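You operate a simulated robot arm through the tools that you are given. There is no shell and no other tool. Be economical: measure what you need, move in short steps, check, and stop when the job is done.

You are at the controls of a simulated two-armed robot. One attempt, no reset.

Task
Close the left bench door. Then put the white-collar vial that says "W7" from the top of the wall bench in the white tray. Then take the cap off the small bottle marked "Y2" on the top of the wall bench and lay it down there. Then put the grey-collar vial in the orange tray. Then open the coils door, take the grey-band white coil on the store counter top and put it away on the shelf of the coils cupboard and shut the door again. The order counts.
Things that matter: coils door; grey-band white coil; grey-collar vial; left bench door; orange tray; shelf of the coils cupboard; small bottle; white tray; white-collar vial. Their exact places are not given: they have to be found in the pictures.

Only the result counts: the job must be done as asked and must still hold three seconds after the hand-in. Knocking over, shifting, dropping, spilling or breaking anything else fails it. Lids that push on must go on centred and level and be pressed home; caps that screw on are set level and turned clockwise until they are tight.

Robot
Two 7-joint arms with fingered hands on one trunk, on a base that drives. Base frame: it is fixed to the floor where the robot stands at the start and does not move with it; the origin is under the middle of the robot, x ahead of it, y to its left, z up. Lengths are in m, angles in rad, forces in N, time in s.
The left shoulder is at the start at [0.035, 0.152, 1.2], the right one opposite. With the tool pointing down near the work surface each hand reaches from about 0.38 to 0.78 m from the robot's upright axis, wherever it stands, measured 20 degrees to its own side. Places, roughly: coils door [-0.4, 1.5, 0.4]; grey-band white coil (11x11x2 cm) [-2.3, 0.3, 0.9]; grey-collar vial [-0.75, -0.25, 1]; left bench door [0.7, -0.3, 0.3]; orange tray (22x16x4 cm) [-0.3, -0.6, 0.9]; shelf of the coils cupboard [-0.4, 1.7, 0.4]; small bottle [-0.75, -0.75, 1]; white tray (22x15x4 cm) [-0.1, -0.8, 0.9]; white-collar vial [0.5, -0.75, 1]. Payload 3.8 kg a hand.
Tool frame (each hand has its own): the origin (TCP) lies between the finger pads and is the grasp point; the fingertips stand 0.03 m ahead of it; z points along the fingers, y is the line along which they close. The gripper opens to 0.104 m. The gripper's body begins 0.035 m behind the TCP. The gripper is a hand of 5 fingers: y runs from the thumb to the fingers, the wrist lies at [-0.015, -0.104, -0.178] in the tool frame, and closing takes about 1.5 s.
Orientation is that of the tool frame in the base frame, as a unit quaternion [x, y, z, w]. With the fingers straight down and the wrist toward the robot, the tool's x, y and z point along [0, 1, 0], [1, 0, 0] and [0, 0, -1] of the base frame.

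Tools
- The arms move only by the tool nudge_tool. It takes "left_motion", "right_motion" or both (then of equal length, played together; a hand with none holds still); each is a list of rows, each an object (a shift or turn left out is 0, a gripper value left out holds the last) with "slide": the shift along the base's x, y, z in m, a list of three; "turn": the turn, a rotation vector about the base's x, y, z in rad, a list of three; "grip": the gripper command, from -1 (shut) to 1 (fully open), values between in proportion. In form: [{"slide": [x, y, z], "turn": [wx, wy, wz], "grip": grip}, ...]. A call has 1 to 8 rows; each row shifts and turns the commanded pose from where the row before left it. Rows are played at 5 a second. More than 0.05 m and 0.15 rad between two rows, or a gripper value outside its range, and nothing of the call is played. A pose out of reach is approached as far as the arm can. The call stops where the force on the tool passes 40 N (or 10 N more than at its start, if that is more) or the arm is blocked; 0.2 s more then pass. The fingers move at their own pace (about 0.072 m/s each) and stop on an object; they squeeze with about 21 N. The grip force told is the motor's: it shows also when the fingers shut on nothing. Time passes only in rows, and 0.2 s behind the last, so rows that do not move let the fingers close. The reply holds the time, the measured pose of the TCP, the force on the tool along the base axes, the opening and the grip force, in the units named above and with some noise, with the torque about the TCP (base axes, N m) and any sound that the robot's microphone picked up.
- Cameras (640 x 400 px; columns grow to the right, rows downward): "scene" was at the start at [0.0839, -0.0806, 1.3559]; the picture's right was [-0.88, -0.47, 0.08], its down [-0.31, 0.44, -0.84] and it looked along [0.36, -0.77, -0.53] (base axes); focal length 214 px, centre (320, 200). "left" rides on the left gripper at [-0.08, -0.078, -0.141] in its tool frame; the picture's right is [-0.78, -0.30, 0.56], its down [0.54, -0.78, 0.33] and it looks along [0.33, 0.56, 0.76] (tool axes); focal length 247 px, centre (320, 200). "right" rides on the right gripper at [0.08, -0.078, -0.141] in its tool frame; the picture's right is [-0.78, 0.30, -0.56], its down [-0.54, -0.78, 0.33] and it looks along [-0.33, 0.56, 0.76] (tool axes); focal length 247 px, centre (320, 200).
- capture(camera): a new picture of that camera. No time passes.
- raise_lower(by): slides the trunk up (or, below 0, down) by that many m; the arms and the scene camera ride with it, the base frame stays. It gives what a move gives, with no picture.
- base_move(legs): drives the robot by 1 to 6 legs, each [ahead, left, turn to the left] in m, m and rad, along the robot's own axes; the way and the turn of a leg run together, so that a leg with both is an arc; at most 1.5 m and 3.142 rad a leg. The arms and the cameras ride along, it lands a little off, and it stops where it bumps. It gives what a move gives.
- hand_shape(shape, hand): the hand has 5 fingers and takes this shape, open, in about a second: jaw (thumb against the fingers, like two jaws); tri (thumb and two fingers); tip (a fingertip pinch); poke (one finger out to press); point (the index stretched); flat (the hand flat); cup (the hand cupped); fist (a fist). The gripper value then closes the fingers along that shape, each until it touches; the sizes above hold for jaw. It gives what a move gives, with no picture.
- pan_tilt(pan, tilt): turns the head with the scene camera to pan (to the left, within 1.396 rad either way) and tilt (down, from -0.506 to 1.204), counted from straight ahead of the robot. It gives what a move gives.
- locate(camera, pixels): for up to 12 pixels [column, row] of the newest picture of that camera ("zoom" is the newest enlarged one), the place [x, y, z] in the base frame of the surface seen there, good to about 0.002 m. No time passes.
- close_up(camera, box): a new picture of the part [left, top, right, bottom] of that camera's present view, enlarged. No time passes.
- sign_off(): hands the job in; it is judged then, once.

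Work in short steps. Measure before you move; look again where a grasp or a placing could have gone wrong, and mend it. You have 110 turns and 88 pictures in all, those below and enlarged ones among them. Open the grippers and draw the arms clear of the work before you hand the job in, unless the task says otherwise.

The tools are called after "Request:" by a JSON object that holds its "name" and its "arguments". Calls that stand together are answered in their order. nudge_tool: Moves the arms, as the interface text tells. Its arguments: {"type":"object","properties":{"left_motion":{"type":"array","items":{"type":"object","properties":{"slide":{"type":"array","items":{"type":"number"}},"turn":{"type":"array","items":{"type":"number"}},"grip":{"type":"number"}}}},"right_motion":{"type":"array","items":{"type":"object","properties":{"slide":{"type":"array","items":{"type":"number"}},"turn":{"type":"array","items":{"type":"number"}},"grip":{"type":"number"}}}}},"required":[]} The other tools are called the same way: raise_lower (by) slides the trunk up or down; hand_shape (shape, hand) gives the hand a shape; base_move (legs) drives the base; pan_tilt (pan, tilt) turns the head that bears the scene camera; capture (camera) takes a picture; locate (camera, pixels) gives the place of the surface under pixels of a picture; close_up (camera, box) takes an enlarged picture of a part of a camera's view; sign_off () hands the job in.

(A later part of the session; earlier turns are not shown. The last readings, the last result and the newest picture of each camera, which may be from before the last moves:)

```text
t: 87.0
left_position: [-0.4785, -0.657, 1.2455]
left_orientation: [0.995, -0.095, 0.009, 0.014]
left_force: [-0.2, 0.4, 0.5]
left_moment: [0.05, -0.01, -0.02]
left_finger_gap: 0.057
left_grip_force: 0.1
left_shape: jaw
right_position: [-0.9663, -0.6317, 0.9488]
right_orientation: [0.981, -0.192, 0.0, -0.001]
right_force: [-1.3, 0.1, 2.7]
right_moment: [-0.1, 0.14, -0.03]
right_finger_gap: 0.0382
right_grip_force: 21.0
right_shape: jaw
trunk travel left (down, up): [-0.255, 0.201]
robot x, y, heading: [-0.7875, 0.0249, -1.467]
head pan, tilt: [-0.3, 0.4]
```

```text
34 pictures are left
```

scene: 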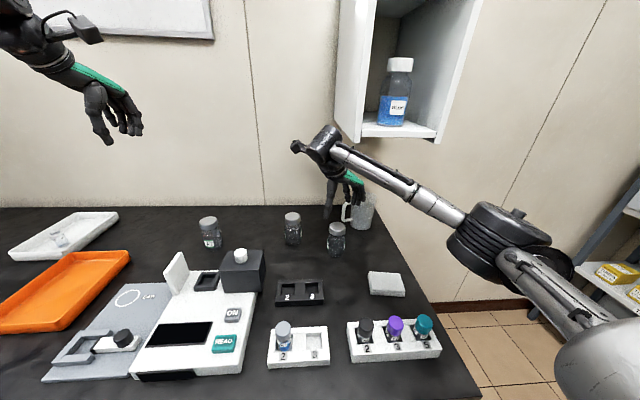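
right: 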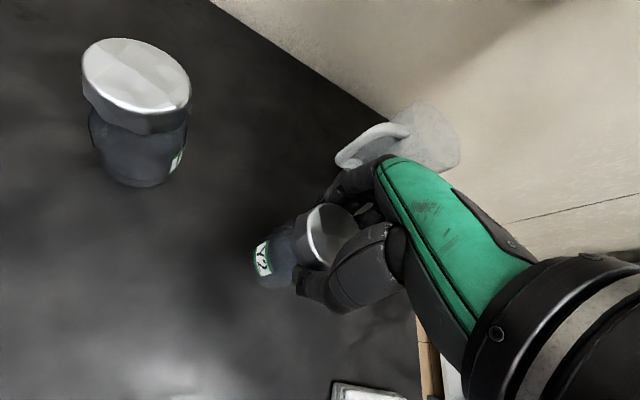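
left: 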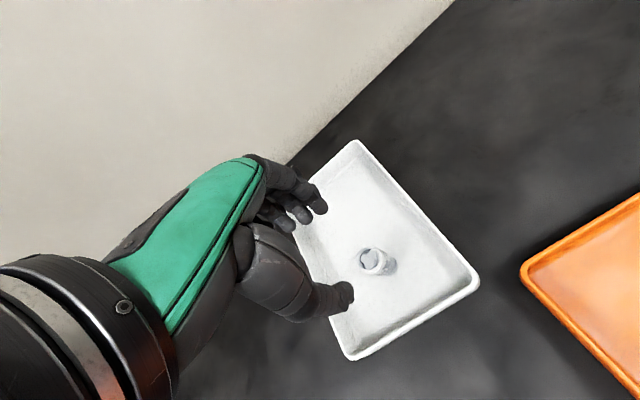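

A "snap" was heard on gripping, so it is a snap cap; the bottle turned along with the hand. I lift slowly 2 cm and look whether the bottle stays.

Request:
{"name": "nudge_tool", "arguments": {"right_motion": [{"slide": [0, 0, 0.01]}, {"slide": [0, 0, 0.01]}, {}]}}

Request:
{"name": "close_up", "arguments": {"camera": "right", "box": [220, 160, 420, 330]}}

Request:
{"name": "close_up", "arguments": {"camera": "scene", "box": [270, 160, 430, 300]}}

```text
t: 87.8
left_position: [-0.4781, -0.6579, 1.2458]
left_orientation: [0.995, -0.096, 0.008, 0.013]
left_force: [0.6, 0.5, 0.5]
left_moment: [-0.02, 0.01, -0.01]
left_finger_gap: 0.0567
left_grip_force: 0.0
left_shape: jaw
right_position: [-0.9655, -0.6325, 0.9674]
right_orientation: [0.981, -0.193, 0.001, 0.0]
right_force: [0.0, -0.8, -1.7]
right_moment: [-0.02, 0.01, 0.02]
right_finger_gap: 0.0376
right_grip_force: 20.9
right_shape: jaw
trunk travel left (down, up): [-0.255, 0.201]
robot x, y, heading: [-0.7891, 0.0234, -1.464]
head pan, tilt: [-0.3, 0.4]
```

```text
2.35 times, centred on (320, 245) of right
```

zoom: 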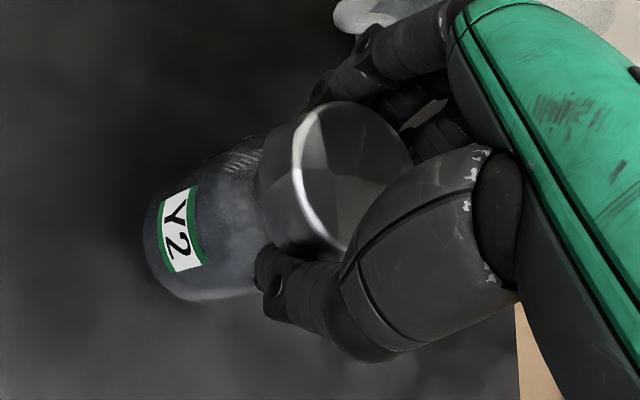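

```text
2.86 times, centred on (350, 230) of scene
```

zoom: 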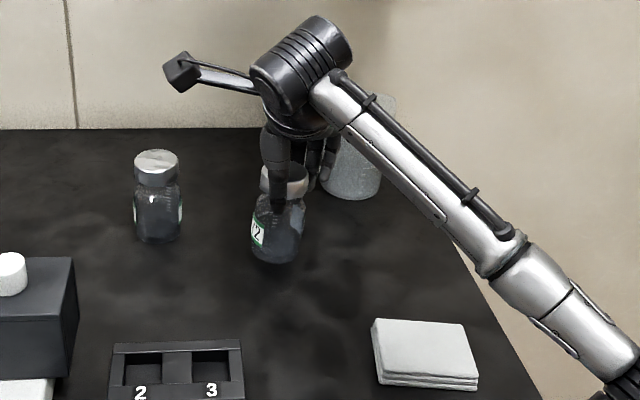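

The bottle came up with the cap; perhaps the fingertips also hold its shoulder. I set it back down, open, and will grip the cap higher.

Request:
{"name": "nudge_tool", "arguments": {"right_motion": [{"slide": [0, 0, -0.01]}, {"slide": [0, 0, -0.009]}, {"slide": [0, 0, 0], "grip": -0.8}, {"grip": -0.2}, {"grip": 0.4}, {}, {}, {"slide": [0, 0, 0.017]}]}}

Request:
{"name": "close_up", "arguments": {"camera": "right", "box": [220, 160, 420, 330]}}

```text
t: 89.7
left_position: [-0.4773, -0.6567, 1.2456]
left_orientation: [0.995, -0.096, 0.009, 0.012]
left_force: [-0.3, 0.2, 0.3]
left_moment: [-0.03, 0.01, 0.02]
left_finger_gap: 0.0569
left_grip_force: 0.1
left_shape: jaw
right_position: [-0.9637, -0.6316, 0.9662]
right_orientation: [0.981, -0.192, 0.0, 0.0]
right_force: [-0.3, -0.4, -0.6]
right_moment: [0.03, -0.02, -0.04]
right_finger_gap: 0.0726
right_grip_force: 0.1
right_shape: jaw
trunk travel left (down, up): [-0.255, 0.201]
robot x, y, heading: [-0.7885, 0.0276, -1.468]
head pan, tilt: [-0.3, 0.4]
```

```text
2.35 times, centred on (320, 245) of right
```

zoom: 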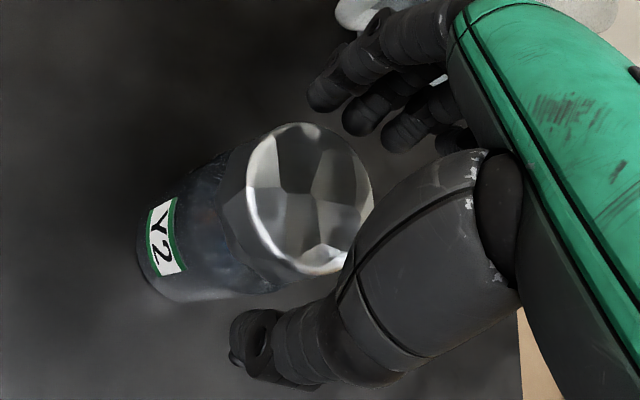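

The bottle stands upright. I re-grip with the tips higher (z 0.936) and twist a bit, then lift.

Request:
{"name": "nudge_tool", "arguments": {"right_motion": [{"slide": [-0.002, -0.001, 0], "grip": -1}, {}, {}, {}, {}, {}, {"turn": [0, 0, 0.1]}, {"turn": [0, 0, 0.1]}]}}

Request:
{"name": "nudge_tool", "arguments": {"right_motion": [{"slide": [0, 0, 0.01]}, {"slide": [0, 0, 0.01]}, {}]}}

Request:
{"name": "close_up", "arguments": {"camera": "right", "box": [220, 160, 420, 330]}}

```text
t: 91.5
left_position: [-0.4788, -0.6573, 1.2458]
left_orientation: [0.995, -0.096, 0.01, 0.013]
left_force: [-0.5, -0.1, 0.3]
left_moment: [0.02, 0.0, 0.0]
left_finger_gap: 0.0568
left_grip_force: 0.1
left_shape: jaw
right_position: [-0.9683, -0.6339, 0.9658]
right_orientation: [0.996, -0.094, 0.0, 0.0]
right_force: [-0.4, 0.5, -0.5]
right_moment: [0.01, 0.01, 0.03]
right_finger_gap: 0.0415
right_grip_force: 21.0
right_shape: jaw
trunk travel left (down, up): [-0.255, 0.201]
robot x, y, heading: [-0.7864, 0.0225, -1.468]
head pan, tilt: [-0.3, 0.4]
```

```text
t: 92.2
left_position: [-0.4783, -0.6571, 1.2465]
left_orientation: [0.995, -0.096, 0.008, 0.014]
left_force: [-0.4, 1.3, 0.4]
left_moment: [0.01, -0.02, 0.0]
left_finger_gap: 0.0568
left_grip_force: 0.1
left_shape: jaw
right_position: [-0.9687, -0.6333, 0.9868]
right_orientation: [0.996, -0.094, 0.0, 0.0]
right_force: [-1.0, -0.2, 0.2]
right_moment: [0.01, -0.01, -0.02]
right_finger_gap: 0.0413
right_grip_force: 20.5
right_shape: jaw
trunk travel left (down, up): [-0.255, 0.201]
robot x, y, heading: [-0.7874, 0.0242, -1.464]
head pan, tilt: [-0.3, 0.4]
```

```text
2.35 times, centred on (320, 245) of right
```

zoom: 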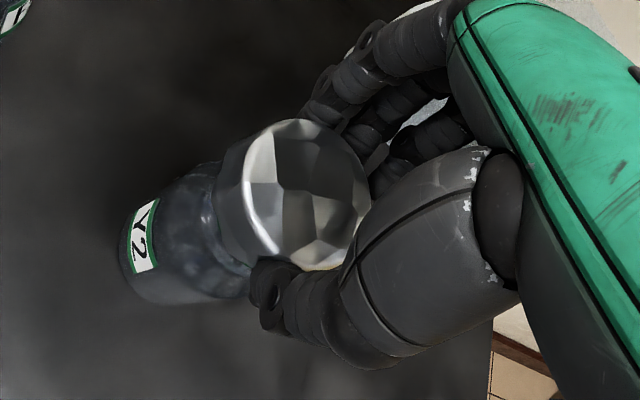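

No weight is felt now and the bottle seems to stay. I lift another 1.2 cm and compare.

Request:
{"name": "nudge_tool", "arguments": {"right_motion": [{"slide": [0, 0, 0.012]}, {}]}}

Request:
{"name": "close_up", "arguments": {"camera": "right", "box": [220, 160, 420, 330]}}

Request:
{"name": "close_up", "arguments": {"camera": "scene", "box": [270, 160, 430, 300]}}

```text
t: 92.8
left_position: [-0.478, -0.6574, 1.2451]
left_orientation: [0.995, -0.096, 0.008, 0.013]
left_force: [0.1, -0.1, -0.9]
left_moment: [-0.01, 0.02, -0.01]
left_finger_gap: 0.0568
left_grip_force: 0.0
left_shape: jaw
right_position: [-0.9687, -0.6336, 0.9979]
right_orientation: [0.996, -0.094, 0.0, 0.001]
right_force: [0.1, -0.2, -0.3]
right_moment: [-0.03, 0.01, -0.04]
right_finger_gap: 0.0415
right_grip_force: 21.1
right_shape: jaw
trunk travel left (down, up): [-0.255, 0.201]
robot x, y, heading: [-0.7863, 0.0232, -1.464]
head pan, tilt: [-0.3, 0.4]
```

```text
2.35 times, centred on (320, 245) of right
```

zoom: 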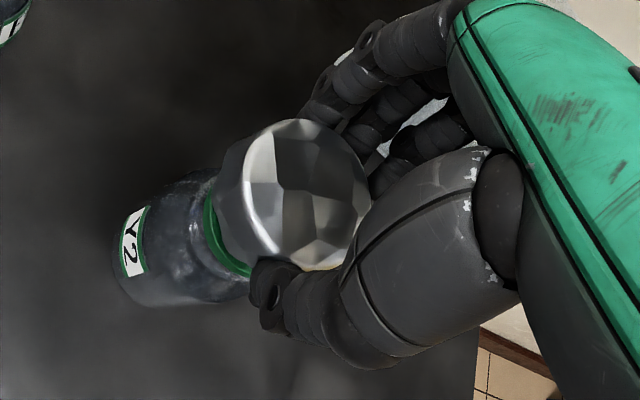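

```text
2.86 times, centred on (350, 230) of scene
```

zoom: 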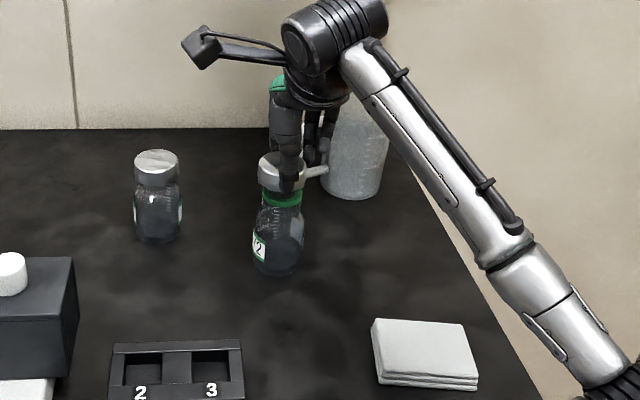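

The cap is free of the neck (green ring visible). I find a free bench spot in front of the bottle, near zoom (300,330).

Request:
{"name": "locate", "arguments": {"camera": "zoom", "pixels": [[300, 320], [310, 350], [370, 330], [243, 350], [275, 275], [230, 300], [372, 375], [240, 390]]}}

Request:
{"name": "nudge_tool", "arguments": {"right_motion": [{"slide": [0, 0, 0.008]}, {"slide": [0.0, 0.004, 0.008]}, {}]}}

```text
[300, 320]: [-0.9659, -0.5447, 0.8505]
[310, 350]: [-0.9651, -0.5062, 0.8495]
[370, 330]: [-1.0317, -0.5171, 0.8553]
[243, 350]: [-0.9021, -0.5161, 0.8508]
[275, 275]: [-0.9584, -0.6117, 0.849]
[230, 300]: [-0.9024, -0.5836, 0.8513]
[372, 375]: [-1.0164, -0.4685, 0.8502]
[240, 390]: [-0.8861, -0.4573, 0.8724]
```

```text
t: 93.7
left_position: [-0.4797, -0.6566, 1.2457]
left_orientation: [0.995, -0.096, 0.008, 0.012]
left_force: [0.5, 0.8, 0.9]
left_moment: [-0.02, 0.0, -0.03]
left_finger_gap: 0.0567
left_grip_force: 0.0
left_shape: jaw
right_position: [-0.9678, -0.6301, 1.0143]
right_orientation: [0.996, -0.094, 0.0, 0.0]
right_force: [-0.5, 0.8, -0.1]
right_moment: [-0.03, 0.0, 0.01]
right_finger_gap: 0.0414
right_grip_force: 21.1
right_shape: jaw
trunk travel left (down, up): [-0.255, 0.201]
robot x, y, heading: [-0.7887, 0.0253, -1.457]
head pan, tilt: [-0.3, 0.4]
```

I carry the cap to the free spot at (-0.957,-0.50) and lower it.

Request:
{"name": "nudge_tool", "arguments": {"right_motion": [{"slide": [0.003, 0.045, 0.003]}, {"slide": [0.004, 0.045, 0]}, {"slide": [0.004, 0.04, 0]}, {"slide": [0, 0, -0.04]}, {"slide": [0, 0, -0.04]}, {"slide": [0, 0, -0.02]}, {}]}}

Request:
{"name": "close_up", "arguments": {"camera": "scene", "box": [270, 160, 430, 300]}}

```text
t: 95.2
left_position: [-0.4774, -0.6566, 1.2463]
left_orientation: [0.995, -0.095, 0.01, 0.014]
left_force: [0.5, -0.6, 0.4]
left_moment: [0.0, 0.03, 0.02]
left_finger_gap: 0.0566
left_grip_force: 0.1
left_shape: jaw
right_position: [-0.9555, -0.4999, 0.9184]
right_orientation: [0.996, -0.094, -0.001, 0.0]
right_force: [-1.0, 0.0, -0.6]
right_moment: [0.01, 0.0, 0.01]
right_finger_gap: 0.0413
right_grip_force: 20.9
right_shape: jaw
trunk travel left (down, up): [-0.255, 0.201]
robot x, y, heading: [-0.7858, 0.0237, -1.464]
head pan, tilt: [-0.3, 0.4]
```

```text
2.86 times, centred on (350, 230) of scene
```

zoom: 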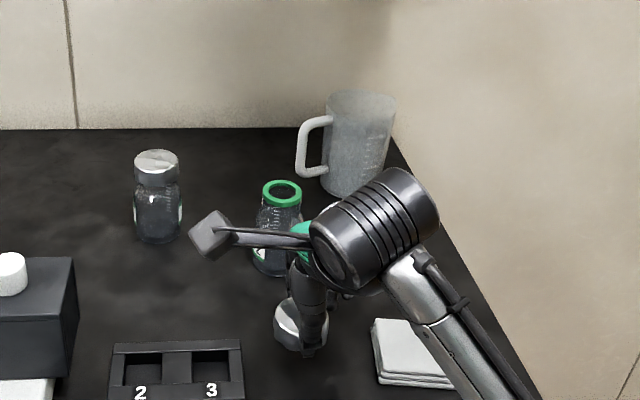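

Bottle is open and upright; the cap is clear of rack and cloth. I lower until contact and release gently.

Request:
{"name": "nudge_tool", "arguments": {"right_motion": [{"slide": [0, 0, -0.012]}, {"slide": [0, 0, -0.006]}, {"slide": [0, 0, -0.004]}, {"slide": [0, 0, -0.003]}, {}]}}

Request:
{"name": "close_up", "arguments": {"camera": "scene", "box": [310, 240, 390, 300]}}

```text
t: 96.5
left_position: [-0.4782, -0.6572, 1.2463]
left_orientation: [0.995, -0.095, 0.009, 0.014]
left_force: [0.0, -0.2, -0.2]
left_moment: [0.0, -0.03, -0.06]
left_finger_gap: 0.0569
left_grip_force: 0.1
left_shape: jaw
right_position: [-0.9561, -0.4987, 0.892]
right_orientation: [0.996, -0.094, 0.001, 0.0]
right_force: [0.1, -0.6, 0.2]
right_moment: [-0.04, 0.01, 0.01]
right_finger_gap: 0.0413
right_grip_force: 20.7
right_shape: jaw
trunk travel left (down, up): [-0.255, 0.201]
robot x, y, heading: [-0.7919, 0.025, -1.464]
head pan, tilt: [-0.3, 0.4]
```

```text
6.67 times, centred on (350, 270) of scene
```

zoom: 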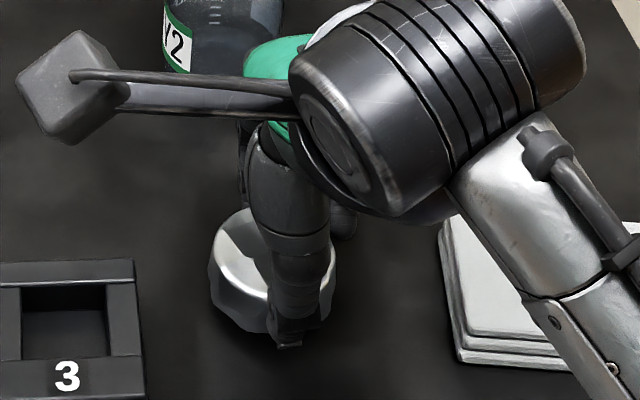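

I check the cap's top height to know the remaining gap.

Request:
{"name": "locate", "arguments": {"camera": "zoom", "pixels": [[240, 235], [230, 260], [215, 295], [240, 322], [270, 335]]}}

Request:
{"name": "nudge_tool", "arguments": {"right_motion": [{"slide": [0, 0, -0.002]}, {"slide": [0, 0, -0.002]}, {"slide": [0, 0, -0.002]}]}}

```text
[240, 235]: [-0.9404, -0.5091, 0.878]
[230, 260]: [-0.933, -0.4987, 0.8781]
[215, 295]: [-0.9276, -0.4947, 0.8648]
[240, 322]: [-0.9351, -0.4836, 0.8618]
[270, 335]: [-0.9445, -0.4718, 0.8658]
```

```text
t: 97.2
left_position: [-0.4786, -0.6568, 1.2448]
left_orientation: [0.995, -0.095, 0.009, 0.013]
left_force: [0.1, -0.2, -0.2]
left_moment: [-0.01, 0.01, 0.01]
left_finger_gap: 0.0569
left_grip_force: 0.0
left_shape: jaw
right_position: [-0.9568, -0.4986, 0.8852]
right_orientation: [0.996, -0.094, 0.0, 0.0]
right_force: [-0.3, -0.4, -0.1]
right_moment: [0.0, 0.03, 0.01]
right_finger_gap: 0.0414
right_grip_force: 21.2
right_shape: jaw
trunk travel left (down, up): [-0.255, 0.201]
robot x, y, heading: [-0.7886, 0.0243, -1.467]
head pan, tilt: [-0.3, 0.4]
```

Nearly on the bench. I lower 1.5 mm more, open slowly, and lift straight up.

Request:
{"name": "nudge_tool", "arguments": {"right_motion": [{"slide": [0, 0, -0.0015]}, {"grip": -0.5}, {"grip": -0.1}, {"grip": 0.4}, {}, {"slide": [0, 0, 0.03]}, {"slide": [0, 0, 0.04]}, {"slide": [0, 0.02, 0.04]}]}}

Request:
{"name": "capture", "arguments": {"camera": "right"}}

```text
t: 99.0
left_position: [-0.478, -0.6555, 1.2472]
left_orientation: [0.995, -0.096, 0.008, 0.013]
left_force: [-0.3, 0.2, -0.8]
left_moment: [-0.03, 0.02, -0.01]
left_finger_gap: 0.0567
left_grip_force: 0.0
left_shape: jaw
right_position: [-0.9567, -0.4772, 0.9969]
right_orientation: [0.996, -0.094, 0.0, 0.0]
right_force: [0.5, 0.1, -0.6]
right_moment: [0.0, 0.01, 0.01]
right_finger_gap: 0.0725
right_grip_force: 0.1
right_shape: jaw
trunk travel left (down, up): [-0.255, 0.201]
robot x, y, heading: [-0.7903, 0.0292, -1.465]
head pan, tilt: [-0.3, 0.4]
```

```text
25 pictures are left
```

right: 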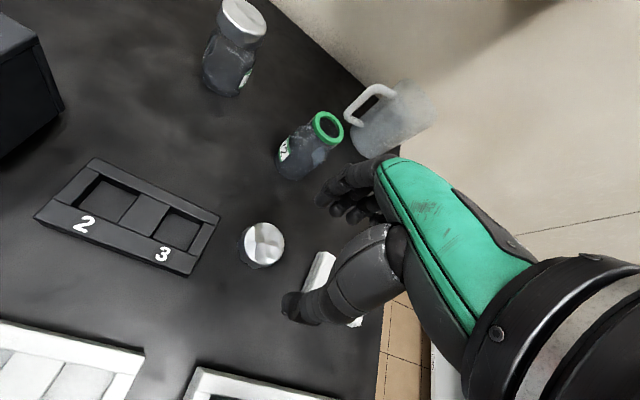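

The cap lies on the bench, bottle open. Next the grey-collar vial at about (-0.784,-0.36): I raise the right hand, back off and shift left so it's in good reach.

Request:
{"name": "nudge_tool", "arguments": {"right_motion": [{"slide": [0, 0.03, 0.04], "grip": 1}, {"slide": [0, 0.03, 0.04]}, {"slide": [0, 0, 0.04]}]}}

Request:
{"name": "base_move", "arguments": {"legs": [[-0.12, 0.0, 0], [0, 0.143, 0]]}}

```text
t: 99.8
left_position: [-0.4768, -0.6572, 1.2447]
left_orientation: [0.995, -0.096, 0.008, 0.013]
left_force: [-0.6, -0.3, 0.4]
left_moment: [0.01, -0.02, -0.01]
left_finger_gap: 0.0567
left_grip_force: 0.1
left_shape: jaw
right_position: [-0.9583, -0.4189, 1.116]
right_orientation: [0.995, -0.095, 0.0, -0.001]
right_force: [0.0, -0.1, -0.4]
right_moment: [-0.01, 0.03, -0.03]
right_finger_gap: 0.1037
right_grip_force: 0.1
right_shape: jaw
trunk travel left (down, up): [-0.255, 0.201]
robot x, y, heading: [-0.7897, 0.0209, -1.461]
head pan, tilt: [-0.3, 0.4]
```

```text
t: 102.0
left_position: [-0.3503, -0.5251, 1.247]
left_orientation: [0.995, -0.096, 0.009, 0.013]
left_force: [-1.2, -0.5, 0.3]
left_moment: [-0.03, 0.03, -0.01]
left_finger_gap: 0.0568
left_grip_force: 0.1
left_shape: jaw
right_position: [-0.8312, -0.2866, 1.1151]
right_orientation: [0.996, -0.094, 0.001, 0.0]
right_force: [0.4, -0.6, -0.8]
right_moment: [0.0, 0.0, 0.01]
right_finger_gap: 0.1041
right_grip_force: 0.1
right_shape: jaw
trunk travel left (down, up): [-0.255, 0.201]
robot x, y, heading: [-0.6571, 0.161, -1.465]
head pan, tilt: [-0.3, 0.4]
```

I bring the right hand above the vial.

Request:
{"name": "nudge_tool", "arguments": {"right_motion": [{"slide": [0.024, -0.036, -0.02]}, {"slide": [0.023, -0.035, -0.025]}, {"slide": [0, 0, -0.03]}, {}]}}

Request:
{"name": "close_up", "arguments": {"camera": "right", "box": [180, 140, 400, 340]}}

```text
t: 103.0
left_position: [-0.3492, -0.5234, 1.2454]
left_orientation: [0.995, -0.097, 0.009, 0.013]
left_force: [0.6, -0.7, 0.1]
left_moment: [0.01, 0.02, 0.01]
left_finger_gap: 0.0565
left_grip_force: 0.1
left_shape: jaw
right_position: [-0.7834, -0.3572, 1.0367]
right_orientation: [0.996, -0.094, 0.0, 0.0]
right_force: [-0.2, 0.0, -0.2]
right_moment: [-0.04, 0.01, -0.02]
right_finger_gap: 0.104
right_grip_force: 0.0
right_shape: jaw
trunk travel left (down, up): [-0.255, 0.201]
robot x, y, heading: [-0.6588, 0.154, -1.465]
head pan, tilt: [-0.3, 0.4]
```

```text
2.00 times, centred on (290, 240) of right
```

zoom: 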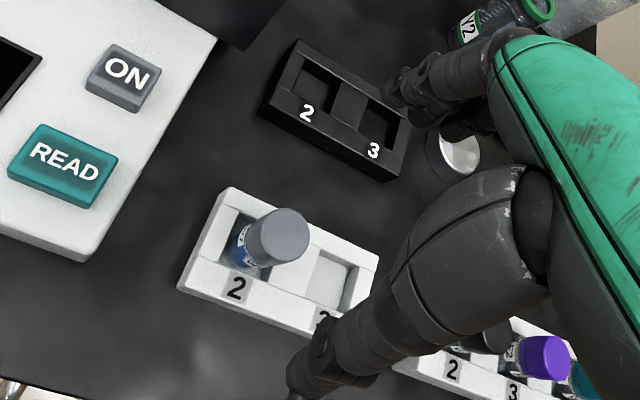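

I locate the grey collar's top.

Request:
{"name": "locate", "arguments": {"camera": "zoom", "pixels": [[287, 228], [268, 228], [305, 228], [287, 212], [287, 248], [250, 265], [215, 205], [300, 275], [330, 340]]}}

```text
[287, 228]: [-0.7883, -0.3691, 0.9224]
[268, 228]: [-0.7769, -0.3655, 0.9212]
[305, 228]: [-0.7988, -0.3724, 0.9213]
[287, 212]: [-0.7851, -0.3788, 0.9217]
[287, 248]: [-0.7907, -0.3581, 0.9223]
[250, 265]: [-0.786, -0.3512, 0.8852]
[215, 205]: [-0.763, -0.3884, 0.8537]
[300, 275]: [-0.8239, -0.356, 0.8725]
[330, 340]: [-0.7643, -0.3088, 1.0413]
```

Collar centre (-0.788,-0.368), top 0.922; rack top 0.872. I descend to z 0.906 and close.

Request:
{"name": "nudge_tool", "arguments": {"right_motion": [{"slide": [-0.005, -0.011, -0.03]}, {"slide": [0, 0, -0.04]}, {"slide": [0, 0, -0.035]}, {"slide": [0, 0, -0.025]}, {}]}}

Request:
{"name": "nudge_tool", "arguments": {"right_motion": [{"grip": -1}, {}, {}, {}, {}, {}, {}, {}]}}

Request:
{"name": "nudge_tool", "arguments": {"right_motion": [{"slide": [0, 0, 0.02]}, {"slide": [0, 0, 0.03]}, {"slide": [0, 0, 0.03]}, {}]}}

Request:
{"name": "close_up", "arguments": {"camera": "right", "box": [180, 140, 400, 340]}}

```text
t: 104.2
left_position: [-0.3493, -0.5244, 1.2451]
left_orientation: [0.995, -0.096, 0.009, 0.014]
left_force: [0.3, -0.2, -0.5]
left_moment: [0.01, 0.03, -0.02]
left_finger_gap: 0.0568
left_grip_force: 0.0
left_shape: jaw
right_position: [-0.7888, -0.3681, 0.9074]
right_orientation: [0.996, -0.094, 0.0, 0.0]
right_force: [0.3, -1.1, -1.0]
right_moment: [-0.02, -0.03, 0.02]
right_finger_gap: 0.104
right_grip_force: 0.1
right_shape: jaw
trunk travel left (down, up): [-0.255, 0.201]
robot x, y, heading: [-0.657, 0.1596, -1.463]
head pan, tilt: [-0.3, 0.4]
```

```text
t: 106.0
left_position: [-0.35, -0.5233, 1.2467]
left_orientation: [0.995, -0.096, 0.01, 0.013]
left_force: [0.2, 0.0, -0.4]
left_moment: [-0.03, -0.01, -0.01]
left_finger_gap: 0.0569
left_grip_force: 0.0
left_shape: jaw
right_position: [-0.7883, -0.3674, 0.9088]
right_orientation: [0.996, -0.094, 0.0, 0.0]
right_force: [0.5, 3.1, 0.2]
right_moment: [0.07, -0.01, -0.01]
right_finger_gap: 0.019
right_grip_force: 20.7
right_shape: jaw
trunk travel left (down, up): [-0.255, 0.201]
robot x, y, heading: [-0.6575, 0.1558, -1.466]
head pan, tilt: [-0.3, 0.4]
```

```text
t: 107.0
left_position: [-0.3498, -0.5242, 1.2452]
left_orientation: [0.995, -0.096, 0.009, 0.013]
left_force: [0.2, -0.7, 0.5]
left_moment: [0.0, 0.01, 0.02]
left_finger_gap: 0.0569
left_grip_force: 0.0
left_shape: jaw
right_position: [-0.7902, -0.3668, 0.99]
right_orientation: [0.996, -0.094, 0.0, 0.0]
right_force: [0.1, 0.4, -0.4]
right_moment: [-0.02, -0.02, 0.0]
right_finger_gap: 0.019
right_grip_force: 21.3
right_shape: jaw
trunk travel left (down, up): [-0.255, 0.201]
robot x, y, heading: [-0.6547, 0.1571, -1.46]
head pan, tilt: [-0.3, 0.4]
```

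```text
2.00 times, centred on (290, 240) of right
```

zoom: 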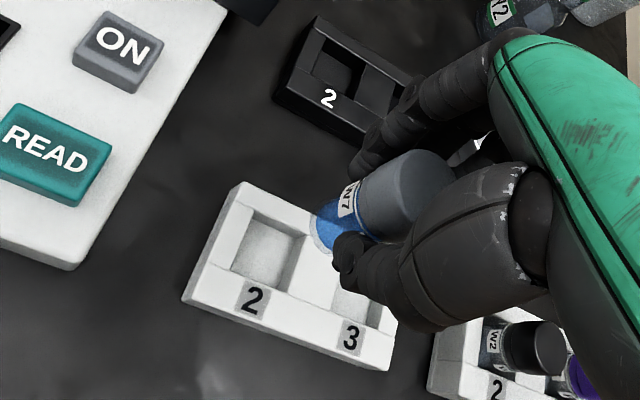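

The vial is out of the rack and held. I raise it and drive left to the orange tray.

Request:
{"name": "nudge_tool", "arguments": {"right_motion": [{"slide": [0, 0, 0.04]}, {"slide": [0, 0, 0.04]}, {"slide": [0, 0, 0.04]}]}}

Request:
{"name": "base_move", "arguments": {"legs": [[0, 0.5, 0], [0.2, 0, 0]]}}

Request:
{"name": "pan_tilt", "arguments": {"pan": -0.25, "tilt": 0.75}}

Request:
{"name": "capture", "arguments": {"camera": "scene"}}

```text
t: 107.8
left_position: [-0.3487, -0.5242, 1.2464]
left_orientation: [0.995, -0.096, 0.01, 0.014]
left_force: [-0.4, 0.6, -0.4]
left_moment: [0.0, -0.02, -0.02]
left_finger_gap: 0.0566
left_grip_force: 0.1
left_shape: jaw
right_position: [-0.7886, -0.3655, 1.1095]
right_orientation: [0.996, -0.094, 0.0, 0.0]
right_force: [0.4, -0.1, -0.9]
right_moment: [-0.02, -0.01, 0.0]
right_finger_gap: 0.019
right_grip_force: 20.9
right_shape: jaw
trunk travel left (down, up): [-0.255, 0.201]
robot x, y, heading: [-0.6599, 0.1574, -1.468]
head pan, tilt: [-0.3, 0.4]
```

```text
t: 112.0
left_position: [0.1795, -0.6681, 1.2479]
left_orientation: [0.995, -0.095, 0.008, 0.014]
left_force: [0.0, 0.3, 0.4]
left_moment: [-0.01, -0.03, 0.02]
left_finger_gap: 0.057
left_grip_force: 0.2
left_shape: jaw
right_position: [-0.2608, -0.5103, 1.1104]
right_orientation: [0.996, -0.093, 0.0, 0.001]
right_force: [-0.5, -0.2, 0.6]
right_moment: [-0.02, -0.01, 0.01]
right_finger_gap: 0.019
right_grip_force: 20.8
right_shape: jaw
trunk travel left (down, up): [-0.255, 0.201]
robot x, y, heading: [-0.1303, 0.0144, -1.465]
head pan, tilt: [-0.3, 0.4]
```

```text
t: 112.8
left_position: [0.1792, -0.6698, 1.2467]
left_orientation: [0.995, -0.095, 0.01, 0.013]
left_force: [0.4, -1.1, -0.2]
left_moment: [0.0, -0.01, 0.03]
left_finger_gap: 0.0567
left_grip_force: 0.1
left_shape: jaw
right_position: [-0.2615, -0.5127, 1.109]
right_orientation: [0.996, -0.092, 0.0, -0.001]
right_force: [-0.7, 0.0, -1.2]
right_moment: [0.01, 0.01, 0.03]
right_finger_gap: 0.019
right_grip_force: 20.8
right_shape: jaw
trunk travel left (down, up): [-0.255, 0.201]
robot x, y, heading: [-0.1316, 0.0094, -1.458]
head pan, tilt: [-0.25, 0.75]
```

```text
22 pictures are left
```

scene: 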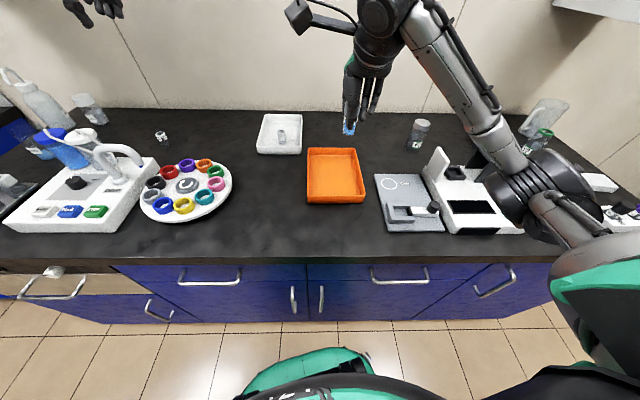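

I locate the orange tray's floor and rim.

Request:
{"name": "locate", "arguments": {"camera": "scene", "pixels": [[309, 150], [355, 150], [308, 195], [364, 196], [335, 178], [335, 190]]}}

Request:
{"name": "nudge_tool", "arguments": {"right_motion": [{"slide": [0, -0.04, 0]}, {"slide": [0, -0.045, 0]}, {"slide": [0, -0.005, -0.04]}, {"slide": [0, 0, -0.04]}, {"slide": [0, 0, -0.04]}, {"slide": [0, 0, -0.04]}, {}]}}

Request:
{"name": "capture", "arguments": {"camera": "right"}}

```text
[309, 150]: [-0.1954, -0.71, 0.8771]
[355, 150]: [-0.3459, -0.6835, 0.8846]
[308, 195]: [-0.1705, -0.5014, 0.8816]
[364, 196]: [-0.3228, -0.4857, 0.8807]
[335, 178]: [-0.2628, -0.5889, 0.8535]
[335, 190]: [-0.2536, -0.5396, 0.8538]
```

```text
t: 114.4
left_position: [0.1794, -0.669, 1.2453]
left_orientation: [0.995, -0.096, 0.008, 0.013]
left_force: [0.3, -0.1, -0.2]
left_moment: [0.0, 0.01, 0.01]
left_finger_gap: 0.0566
left_grip_force: 0.2
left_shape: jaw
right_position: [-0.2607, -0.6016, 0.9497]
right_orientation: [0.996, -0.092, 0.001, 0.0]
right_force: [0.1, 1.1, 0.2]
right_moment: [-0.01, 0.0, -0.02]
right_finger_gap: 0.0192
right_grip_force: 20.8
right_shape: jaw
trunk travel left (down, up): [-0.255, 0.201]
robot x, y, heading: [-0.1287, 0.0114, -1.464]
head pan, tilt: [-0.25, 0.75]
```

```text
21 pictures are left
```

right: 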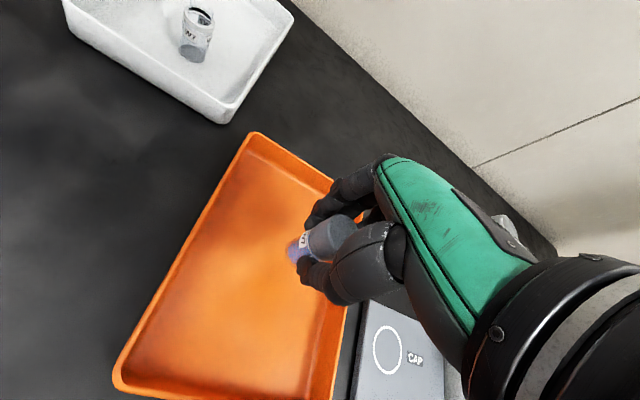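

The vial is centred over the orange tray. I lower in small steps and watch the force.

Request:
{"name": "nudge_tool", "arguments": {"right_motion": [{"slide": [0, 0, -0.02]}, {"slide": [0, 0, -0.015]}, {"slide": [0, 0, -0.004]}, {}]}}

Request:
{"name": "nudge_tool", "arguments": {"right_motion": [{"slide": [0, 0, -0.002]}, {"slide": [0, 0, -0.002]}, {}]}}

```text
t: 115.4
left_position: [0.1787, -0.6683, 1.2457]
left_orientation: [0.995, -0.095, 0.009, 0.013]
left_force: [-0.4, 0.8, 0.3]
left_moment: [0.0, 0.0, -0.01]
left_finger_gap: 0.0569
left_grip_force: 0.1
left_shape: jaw
right_position: [-0.2609, -0.6015, 0.9091]
right_orientation: [0.996, -0.094, 0.0, 0.0]
right_force: [-0.3, -0.3, -0.4]
right_moment: [0.0, 0.0, 0.0]
right_finger_gap: 0.0192
right_grip_force: 20.7
right_shape: jaw
trunk travel left (down, up): [-0.255, 0.201]
robot x, y, heading: [-0.1294, 0.0132, -1.46]
head pan, tilt: [-0.25, 0.75]
```

```text
t: 116.2
left_position: [0.1795, -0.6703, 1.2462]
left_orientation: [0.995, -0.094, 0.01, 0.014]
left_force: [0.2, -0.6, -0.5]
left_moment: [-0.01, -0.02, -0.03]
left_finger_gap: 0.0567
left_grip_force: 0.0
left_shape: jaw
right_position: [-0.2606, -0.6018, 0.9052]
right_orientation: [0.996, -0.093, 0.0, 0.0]
right_force: [-0.7, 0.0, 0.0]
right_moment: [-0.01, 0.0, -0.03]
right_finger_gap: 0.019
right_grip_force: 20.5
right_shape: jaw
trunk travel left (down, up): [-0.255, 0.201]
robot x, y, heading: [-0.1319, 0.0159, -1.458]
head pan, tilt: [-0.25, 0.75]
```

Still no contact; I go on down.

Request:
{"name": "nudge_tool", "arguments": {"right_motion": [{"slide": [0, 0, -0.002]}, {"slide": [0, 0, -0.0015]}, {}]}}

Request:
{"name": "nudge_tool", "arguments": {"right_motion": [{"slide": [0, 0, -0.0015]}, {"slide": [0, 0, -0.0015]}, {}]}}

Request:
{"name": "close_up", "arguments": {"camera": "right", "box": [260, 190, 380, 310]}}

```text
t: 117.0
left_position: [0.1791, -0.6669, 1.2465]
left_orientation: [0.995, -0.095, 0.009, 0.014]
left_force: [0.8, 0.1, 1.0]
left_moment: [0.0, 0.02, -0.02]
left_finger_gap: 0.0567
left_grip_force: 0.1
left_shape: jaw
right_position: [-0.2601, -0.6004, 0.9036]
right_orientation: [0.996, -0.093, 0.0, 0.002]
right_force: [0.9, 1.2, 9.5]
right_moment: [-0.07, 0.02, 0.0]
right_finger_gap: 0.0195
right_grip_force: 20.8
right_shape: jaw
trunk travel left (down, up): [-0.255, 0.201]
robot x, y, heading: [-0.1325, 0.0101, -1.461]
head pan, tilt: [-0.25, 0.75]
```

```text
t: 117.8
left_position: [0.1798, -0.665, 1.2468]
left_orientation: [0.995, -0.095, 0.009, 0.015]
left_force: [-0.5, 0.6, 0.3]
left_moment: [-0.02, -0.01, -0.02]
left_finger_gap: 0.0566
left_grip_force: 0.1
left_shape: jaw
right_position: [-0.2603, -0.5993, 0.902]
right_orientation: [0.996, -0.093, 0.001, 0.004]
right_force: [-0.8, -2.0, 22.7]
right_moment: [-0.19, 0.06, -0.01]
right_finger_gap: 0.0205
right_grip_force: 20.9
right_shape: jaw
trunk travel left (down, up): [-0.255, 0.201]
robot x, y, heading: [-0.1324, 0.0145, -1.463]
head pan, tilt: [-0.25, 0.75]
```

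```text
3.33 times, centred on (320, 250) of right
```

zoom: 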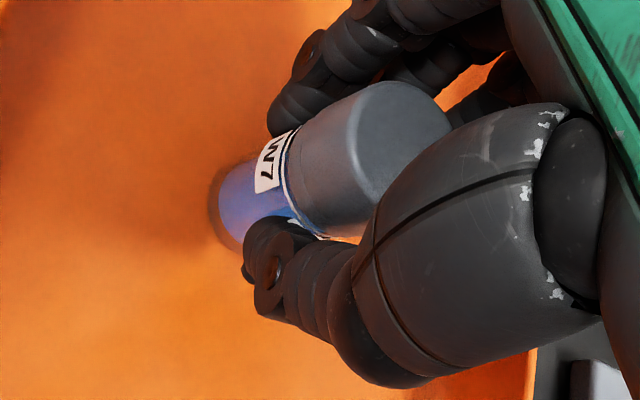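

Contact (22 N). I ease up 3 mm, release slowly and lift.

Request:
{"name": "nudge_tool", "arguments": {"right_motion": [{"slide": [0, 0, 0.003]}, {"grip": -0.6}, {"grip": -0.2}, {"grip": 0.2}, {}, {"slide": [0, 0, 0.03]}, {"slide": [0, 0, 0.04]}, {"slide": [0, 0, 0.05]}]}}

Request:
{"name": "close_up", "arguments": {"camera": "right", "box": [160, 120, 400, 340]}}

```text
t: 119.6
left_position: [0.1788, -0.6681, 1.2464]
left_orientation: [0.995, -0.096, 0.009, 0.013]
left_force: [0.0, 0.1, -0.1]
left_moment: [0.0, 0.01, 0.03]
left_finger_gap: 0.0568
left_grip_force: 0.1
left_shape: jaw
right_position: [-0.2579, -0.5992, 1.0221]
right_orientation: [0.996, -0.092, 0.0, -0.001]
right_force: [0.2, -0.7, 1.3]
right_moment: [0.01, 0.0, 0.03]
right_finger_gap: 0.0623
right_grip_force: 0.0
right_shape: jaw
trunk travel left (down, up): [-0.255, 0.201]
robot x, y, heading: [-0.1292, 0.0105, -1.461]
head pan, tilt: [-0.25, 0.75]
```

```text
1.82 times, centred on (280, 230) of right
```

zoom: 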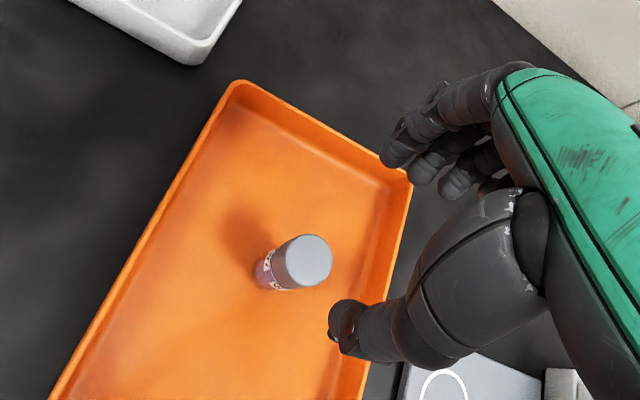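

The grey-collar vial stands in the orange tray. Now I retract both arms, back off and turn round toward the island.

Request:
{"name": "nudge_tool", "arguments": {"left_motion": [{"slide": [0, 0.045, 0]}, {"slide": [0, 0.045, 0]}, {"slide": [0, 0.045, 0]}, {"slide": [-0.02, 0.04, 0]}, {"slide": [-0.02, 0.04, 0]}], "right_motion": [{"slide": [0, 0, 0.045]}, {"slide": [0, 0, 0.045]}, {"slide": [0, 0.03, 0.03]}, {"slide": [-0.02, 0.04, 0]}, {"slide": [-0.02, 0.04, 0]}]}}

Request:
{"name": "base_move", "arguments": {"legs": [[-0.42, 0, 0], [0, 0, 3.03]]}}

Request:
{"name": "pan_tilt", "arguments": {"pan": 0.2, "tilt": 0.55}}

Request:
{"name": "capture", "arguments": {"camera": "scene"}}

```text
t: 120.8
left_position: [0.1807, -0.6139, 1.3406]
left_orientation: [0.995, -0.095, 0.009, 0.012]
left_force: [-0.1, 0.6, -0.3]
left_moment: [-0.03, -0.02, -0.02]
left_finger_gap: 0.0568
left_grip_force: 0.1
left_shape: jaw
left hand out of reach, approached as far as the arm can: row 1, 2, 3, 4, 5
right_position: [-0.3037, -0.491, 1.1424]
right_orientation: [0.996, -0.092, 0.001, -0.001]
right_force: [-0.5, 1.2, 0.4]
right_moment: [0.01, -0.02, 0.01]
right_finger_gap: 0.0624
right_grip_force: 0.2
right_shape: jaw
trunk travel left (down, up): [-0.255, 0.201]
robot x, y, heading: [-0.1342, 0.0121, -1.464]
head pan, tilt: [-0.25, 0.75]
```

```text
t: 130.4
left_position: [-0.411, 1.0884, 1.34]
left_orientation: [0.157, 0.987, 0.013, -0.008]
left_force: [-1.1, -0.1, 0.3]
left_moment: [-0.02, -0.01, 0.0]
left_finger_gap: 0.0567
left_grip_force: 0.0
left_shape: jaw
right_position: [0.0528, 0.9041, 1.142]
right_orientation: [0.154, 0.988, 0.0, 0.001]
right_force: [0.5, -0.3, 0.6]
right_moment: [0.04, -0.02, 0.02]
right_finger_gap: 0.0623
right_grip_force: 0.1
right_shape: jaw
trunk travel left (down, up): [-0.255, 0.201]
robot x, y, heading: [-0.1783, 0.4254, 1.555]
head pan, tilt: [-0.25, 0.75]
```

```text
t: 131.3
left_position: [-0.4116, 1.0895, 1.3382]
left_orientation: [0.157, 0.988, 0.014, -0.008]
left_force: [1.6, -0.1, 0.4]
left_moment: [-0.01, -0.02, 0.01]
left_finger_gap: 0.0568
left_grip_force: 0.0
left_shape: jaw
right_position: [0.0522, 0.9047, 1.1404]
right_orientation: [0.155, 0.988, 0.0, -0.001]
right_force: [0.0, -0.1, -0.2]
right_moment: [-0.02, -0.03, 0.01]
right_finger_gap: 0.0623
right_grip_force: 0.0
right_shape: jaw
trunk travel left (down, up): [-0.255, 0.201]
robot x, y, heading: [-0.1764, 0.4259, 1.56]
head pan, tilt: [0.201, 0.55]
```

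```text
18 pictures are left
```

scene: 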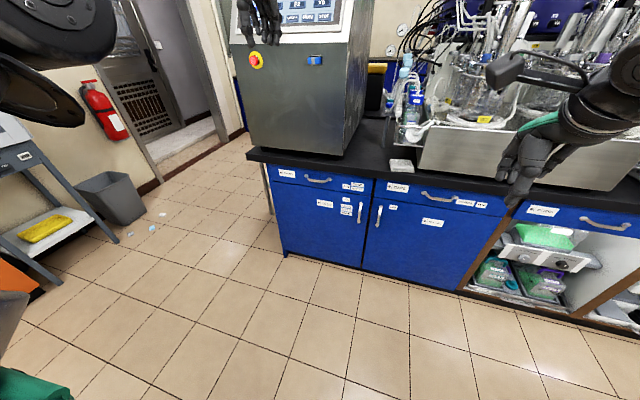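

Two cupboard doors show: handles at (360,213) and (378,216). I enlarge to read the labels and locate the handles.

Request:
{"name": "close_up", "arguments": {"camera": "scene", "box": [260, 155, 500, 300]}}

Request:
{"name": "locate", "arguments": {"camera": "scene", "pixels": [[360, 213], [378, 216], [270, 180], [285, 250], [362, 266], [368, 200], [465, 285], [490, 210], [320, 230], [420, 240]]}}

```text
2.67 times, centred on (380, 228) of scene
```

zoom: 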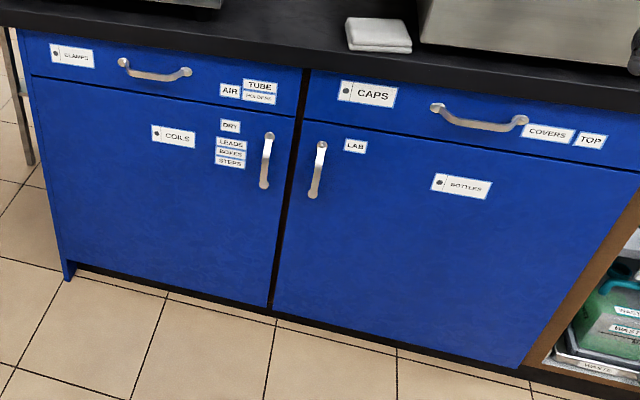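

```text
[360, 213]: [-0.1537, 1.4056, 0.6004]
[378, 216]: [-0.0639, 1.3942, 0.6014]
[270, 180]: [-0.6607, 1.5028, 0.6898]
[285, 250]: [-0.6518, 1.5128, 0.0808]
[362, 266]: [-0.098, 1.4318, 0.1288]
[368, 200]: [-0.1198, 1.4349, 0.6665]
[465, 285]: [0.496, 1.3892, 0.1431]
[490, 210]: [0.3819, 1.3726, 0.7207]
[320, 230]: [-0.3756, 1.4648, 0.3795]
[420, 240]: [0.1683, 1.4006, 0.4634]
```

"COILS" is the left door: hinge near (-0.66,1.505), handle bar at (-0.153,1.405) around z 0.6. I draw the left arm in and yaw the right hand so that it can grip a vertical bar.

Request:
{"name": "nudge_tool", "arguments": {"left_motion": [{"slide": [-0.01, -0.02, -0.042]}, {"slide": [-0.01, -0.02, -0.042]}, {"slide": [0, -0.025, -0.04]}, {"slide": [0, -0.025, -0.04]}, {"slide": [0, -0.025, -0.04]}, {"slide": [0, -0.025, -0.04]}, {"slide": [0, -0.025, -0.04]}, {"slide": [0, -0.025, -0.03]}], "right_motion": [{"turn": [0, 0, -0.145]}, {"turn": [0, 0, -0.145]}, {"turn": [0, 0, -0.145]}, {"turn": [0, 0, -0.145]}, {"turn": [0, 0, -0.145]}, {"turn": [0, 0, -0.145]}, {"turn": [0, 0, -0.145]}, {"turn": [0, 0, -0.145]}]}}

Request:
{"name": "nudge_tool", "arguments": {"right_motion": [{"turn": [0.14, 0, 0], "grip": 1}, {"turn": [0.14, 0, 0]}, {"turn": [0.14, 0, 0]}, {"turn": [0.14, 0, 0]}, {"turn": [0.14, 0, 0]}, {"turn": [0.14, 0, 0]}, {}]}}

Request:
{"name": "raise_lower", "arguments": {"by": -0.15}}

```text
t: 133.1
left_position: [-0.482, 1.1643, 1.1304]
left_orientation: [0.158, 0.987, 0.012, -0.006]
left_force: [0.2, -0.1, 0.7]
left_moment: [0.0, -0.05, 0.0]
left_finger_gap: 0.0566
left_grip_force: 0.1
left_shape: jaw
left hand out of reach, approached as far as the arm can: row 1, 2, 3, 4, 5, 6, 7, 8
right_position: [0.0526, 0.905, 1.1404]
right_orientation: [0.672, 0.741, 0.001, 0.001]
right_force: [0.8, 0.3, -0.5]
right_moment: [-0.02, 0.0, -0.02]
right_finger_gap: 0.0622
right_grip_force: 0.1
right_shape: jaw
trunk travel left (down, up): [-0.255, 0.201]
robot x, y, heading: [-0.1797, 0.4226, 1.551]
head pan, tilt: [0.201, 0.55]
```

```text
t: 134.7
left_position: [-0.4804, 1.1629, 1.1323]
left_orientation: [0.158, 0.987, 0.011, -0.008]
left_force: [0.6, -0.6, 0.0]
left_moment: [-0.01, -0.04, -0.02]
left_finger_gap: 0.0568
left_grip_force: 0.0
left_shape: jaw
right_position: [0.0538, 0.9044, 1.1406]
right_orientation: [0.613, 0.676, 0.303, -0.274]
right_force: [0.4, 0.5, -0.2]
right_moment: [0.0, 0.0, 0.04]
right_finger_gap: 0.1036
right_grip_force: 0.0
right_shape: jaw
trunk travel left (down, up): [-0.255, 0.201]
robot x, y, heading: [-0.1775, 0.4241, 1.557]
head pan, tilt: [0.201, 0.55]
```

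```text
t: 136.5
left_position: [-0.4793, 1.199, 0.8293]
left_orientation: [0.158, 0.984, -0.086, 0.006]
left_force: [0.1, 0.5, -0.1]
left_moment: [0.04, 0.0, 0.01]
left_finger_gap: 0.057
left_grip_force: 0.1
left_shape: jaw
right_position: [0.0523, 0.9041, 0.9911]
right_orientation: [0.612, 0.677, 0.303, -0.273]
right_force: [-0.5, -0.1, -0.2]
right_moment: [-0.02, 0.0, -0.02]
right_finger_gap: 0.1038
right_grip_force: 0.1
right_shape: jaw
trunk travel left (down, up): [-0.105, 0.351]
robot x, y, heading: [-0.1797, 0.4275, 1.551]
head pan, tilt: [0.201, 0.55]
```

The right hand is posed well. The left arm is stretched out in an odd reach; I try to draw it back toward the robot in small steps.

Request:
{"name": "nudge_tool", "arguments": {"left_motion": [{"slide": [0, -0.04, 0.02]}, {"slide": [0, -0.04, 0.02]}, {"slide": [0, -0.04, 0.02]}, {"slide": [0, -0.04, 0.02]}]}}

Request:
{"name": "nudge_tool", "arguments": {"left_motion": [{"slide": [-0.03, -0.03, 0.02]}, {"slide": [-0.03, -0.03, 0.02]}, {"slide": [-0.02, -0.03, 0.02]}, {"slide": [0, -0.03, 0.02]}]}}

```text
t: 137.5
left_position: [-0.5163, 1.1781, 0.9249]
left_orientation: [0.158, 0.984, -0.087, 0.007]
left_force: [-0.1, -0.3, -0.3]
left_moment: [0.0, 0.0, -0.01]
left_finger_gap: 0.0569
left_grip_force: 0.0
left_shape: jaw
left hand out of reach, approached as far as the arm can: row 1, 2, 3, 4
right_position: [0.0529, 0.9043, 0.9908]
right_orientation: [0.612, 0.678, 0.303, -0.273]
right_force: [-0.1, 0.0, -0.3]
right_moment: [0.0, 0.02, -0.01]
right_finger_gap: 0.1034
right_grip_force: 0.1
right_shape: jaw
trunk travel left (down, up): [-0.105, 0.351]
robot x, y, heading: [-0.1782, 0.4234, 1.555]
head pan, tilt: [0.201, 0.55]
```

```text
t: 138.5
left_position: [-0.6192, 1.1126, 1.0197]
left_orientation: [0.159, 0.983, -0.088, 0.006]
left_force: [0.1, -0.5, 0.7]
left_moment: [0.03, -0.01, 0.02]
left_finger_gap: 0.0567
left_grip_force: 0.1
left_shape: jaw
left hand out of reach, approached as far as the arm can: row 1, 2, 3, 4
right_position: [0.0524, 0.9033, 0.9913]
right_orientation: [0.612, 0.678, 0.302, -0.273]
right_force: [0.3, 0.3, 0.2]
right_moment: [0.0, 0.0, 0.0]
right_finger_gap: 0.1035
right_grip_force: 0.1
right_shape: jaw
trunk travel left (down, up): [-0.105, 0.351]
robot x, y, heading: [-0.1782, 0.425, 1.557]
head pan, tilt: [0.201, 0.55]
```

It follows sideways but not back – likely a joint limit from its yaw. I turn the hand counter-clockwise and pull back.

Request:
{"name": "nudge_tool", "arguments": {"left_motion": [{"turn": [0, 0, 0.14]}, {"turn": [0, 0, 0.14]}, {"turn": [0, 0, 0.14]}, {"slide": [0, -0.04, 0.0]}, {"slide": [0, -0.04, 0.0]}, {"slide": [0, -0.04, 0.0]}, {"slide": [0, -0.04, 0.0]}, {}]}}

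Request:
{"name": "capture", "arguments": {"camera": "scene"}}

```text
t: 140.3
left_position: [-0.6815, 1.0805, 1.076]
left_orientation: [-0.051, 0.995, -0.085, 0.025]
left_force: [0.9, -0.3, 0.2]
left_moment: [0.02, 0.0, 0.0]
left_finger_gap: 0.0567
left_grip_force: 0.0
left_shape: jaw
left hand out of reach, approached as far as the arm can: row 1, 2, 3, 4, 5, 6, 7
right_position: [0.0535, 0.9055, 0.9902]
right_orientation: [0.612, 0.678, 0.303, -0.273]
right_force: [-1.1, 0.3, 0.9]
right_moment: [-0.03, 0.02, 0.03]
right_finger_gap: 0.1039
right_grip_force: 0.1
right_shape: jaw
trunk travel left (down, up): [-0.105, 0.351]
robot x, y, heading: [-0.1777, 0.4247, 1.554]
head pan, tilt: [0.201, 0.55]
```

```text
16 pictures are left
```

scene: 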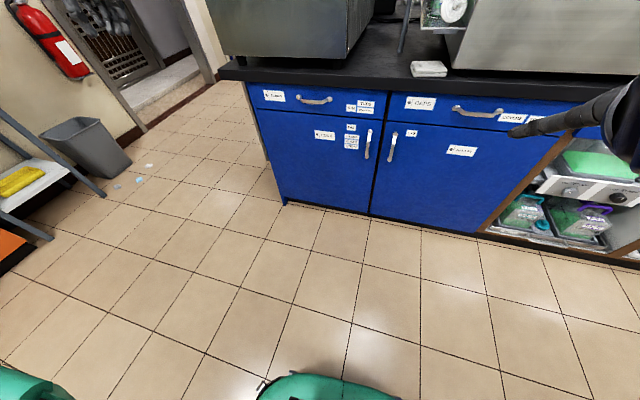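

The left arm seems fully stretched. I try to free it by tilting its fingers forward while lowering and drawing it in.

Request:
{"name": "nudge_tool", "arguments": {"left_motion": [{"turn": [-0.14, 0, 0]}, {"turn": [-0.14, 0, 0]}, {"turn": [-0.14, 0, 0]}, {"slide": [0, 0, -0.04]}, {"slide": [0, 0, -0.04]}, {"slide": [0, 0, -0.04]}, {}]}}

Request:
{"name": "nudge_tool", "arguments": {"left_motion": [{"turn": [0.14, 0, 0]}, {"turn": [0.14, 0, 0]}, {"turn": [0.14, 0, 0]}, {"turn": [0.14, 0, 0]}, {"turn": [0.14, 0, 0]}, {"turn": [0.14, 0, 0]}, {"turn": [0.14, 0, 0]}, {}]}}

```text
t: 141.9
left_position: [-0.6786, 1.0541, 0.9596]
left_orientation: [-0.054, 0.965, -0.257, 0.015]
left_force: [0.9, 0.3, 1.2]
left_moment: [-0.01, -0.02, -0.01]
left_finger_gap: 0.0571
left_grip_force: 0.1
left_shape: jaw
left hand out of reach, approached as far as the arm can: row 1, 2, 3, 4, 5, 6
right_position: [0.0539, 0.905, 0.9913]
right_orientation: [0.612, 0.678, 0.303, -0.272]
right_force: [0.0, -0.1, -0.7]
right_moment: [0.01, 0.02, 0.03]
right_finger_gap: 0.1037
right_grip_force: 0.1
right_shape: jaw
trunk travel left (down, up): [-0.105, 0.351]
robot x, y, heading: [-0.1772, 0.4282, 1.55]
head pan, tilt: [0.201, 0.55]
```

```text
t: 143.7
left_position: [-0.7654, 1.1817, 0.9946]
left_orientation: [-0.041, 0.972, 0.23, 0.039]
left_force: [0.7, 0.1, -0.8]
left_moment: [0.01, 0.0, -0.01]
left_finger_gap: 0.0569
left_grip_force: 0.1
left_shape: jaw
left hand out of reach, approached as far as the arm can: row 1, 2, 3, 4, 5, 6, 7
right_position: [0.0531, 0.9034, 0.9902]
right_orientation: [0.612, 0.678, 0.303, -0.273]
right_force: [-0.4, -0.7, 0.5]
right_moment: [-0.02, -0.03, -0.01]
right_finger_gap: 0.1036
right_grip_force: 0.1
right_shape: jaw
trunk travel left (down, up): [-0.105, 0.351]
robot x, y, heading: [-0.1788, 0.4216, 1.557]
head pan, tilt: [0.201, 0.55]
```

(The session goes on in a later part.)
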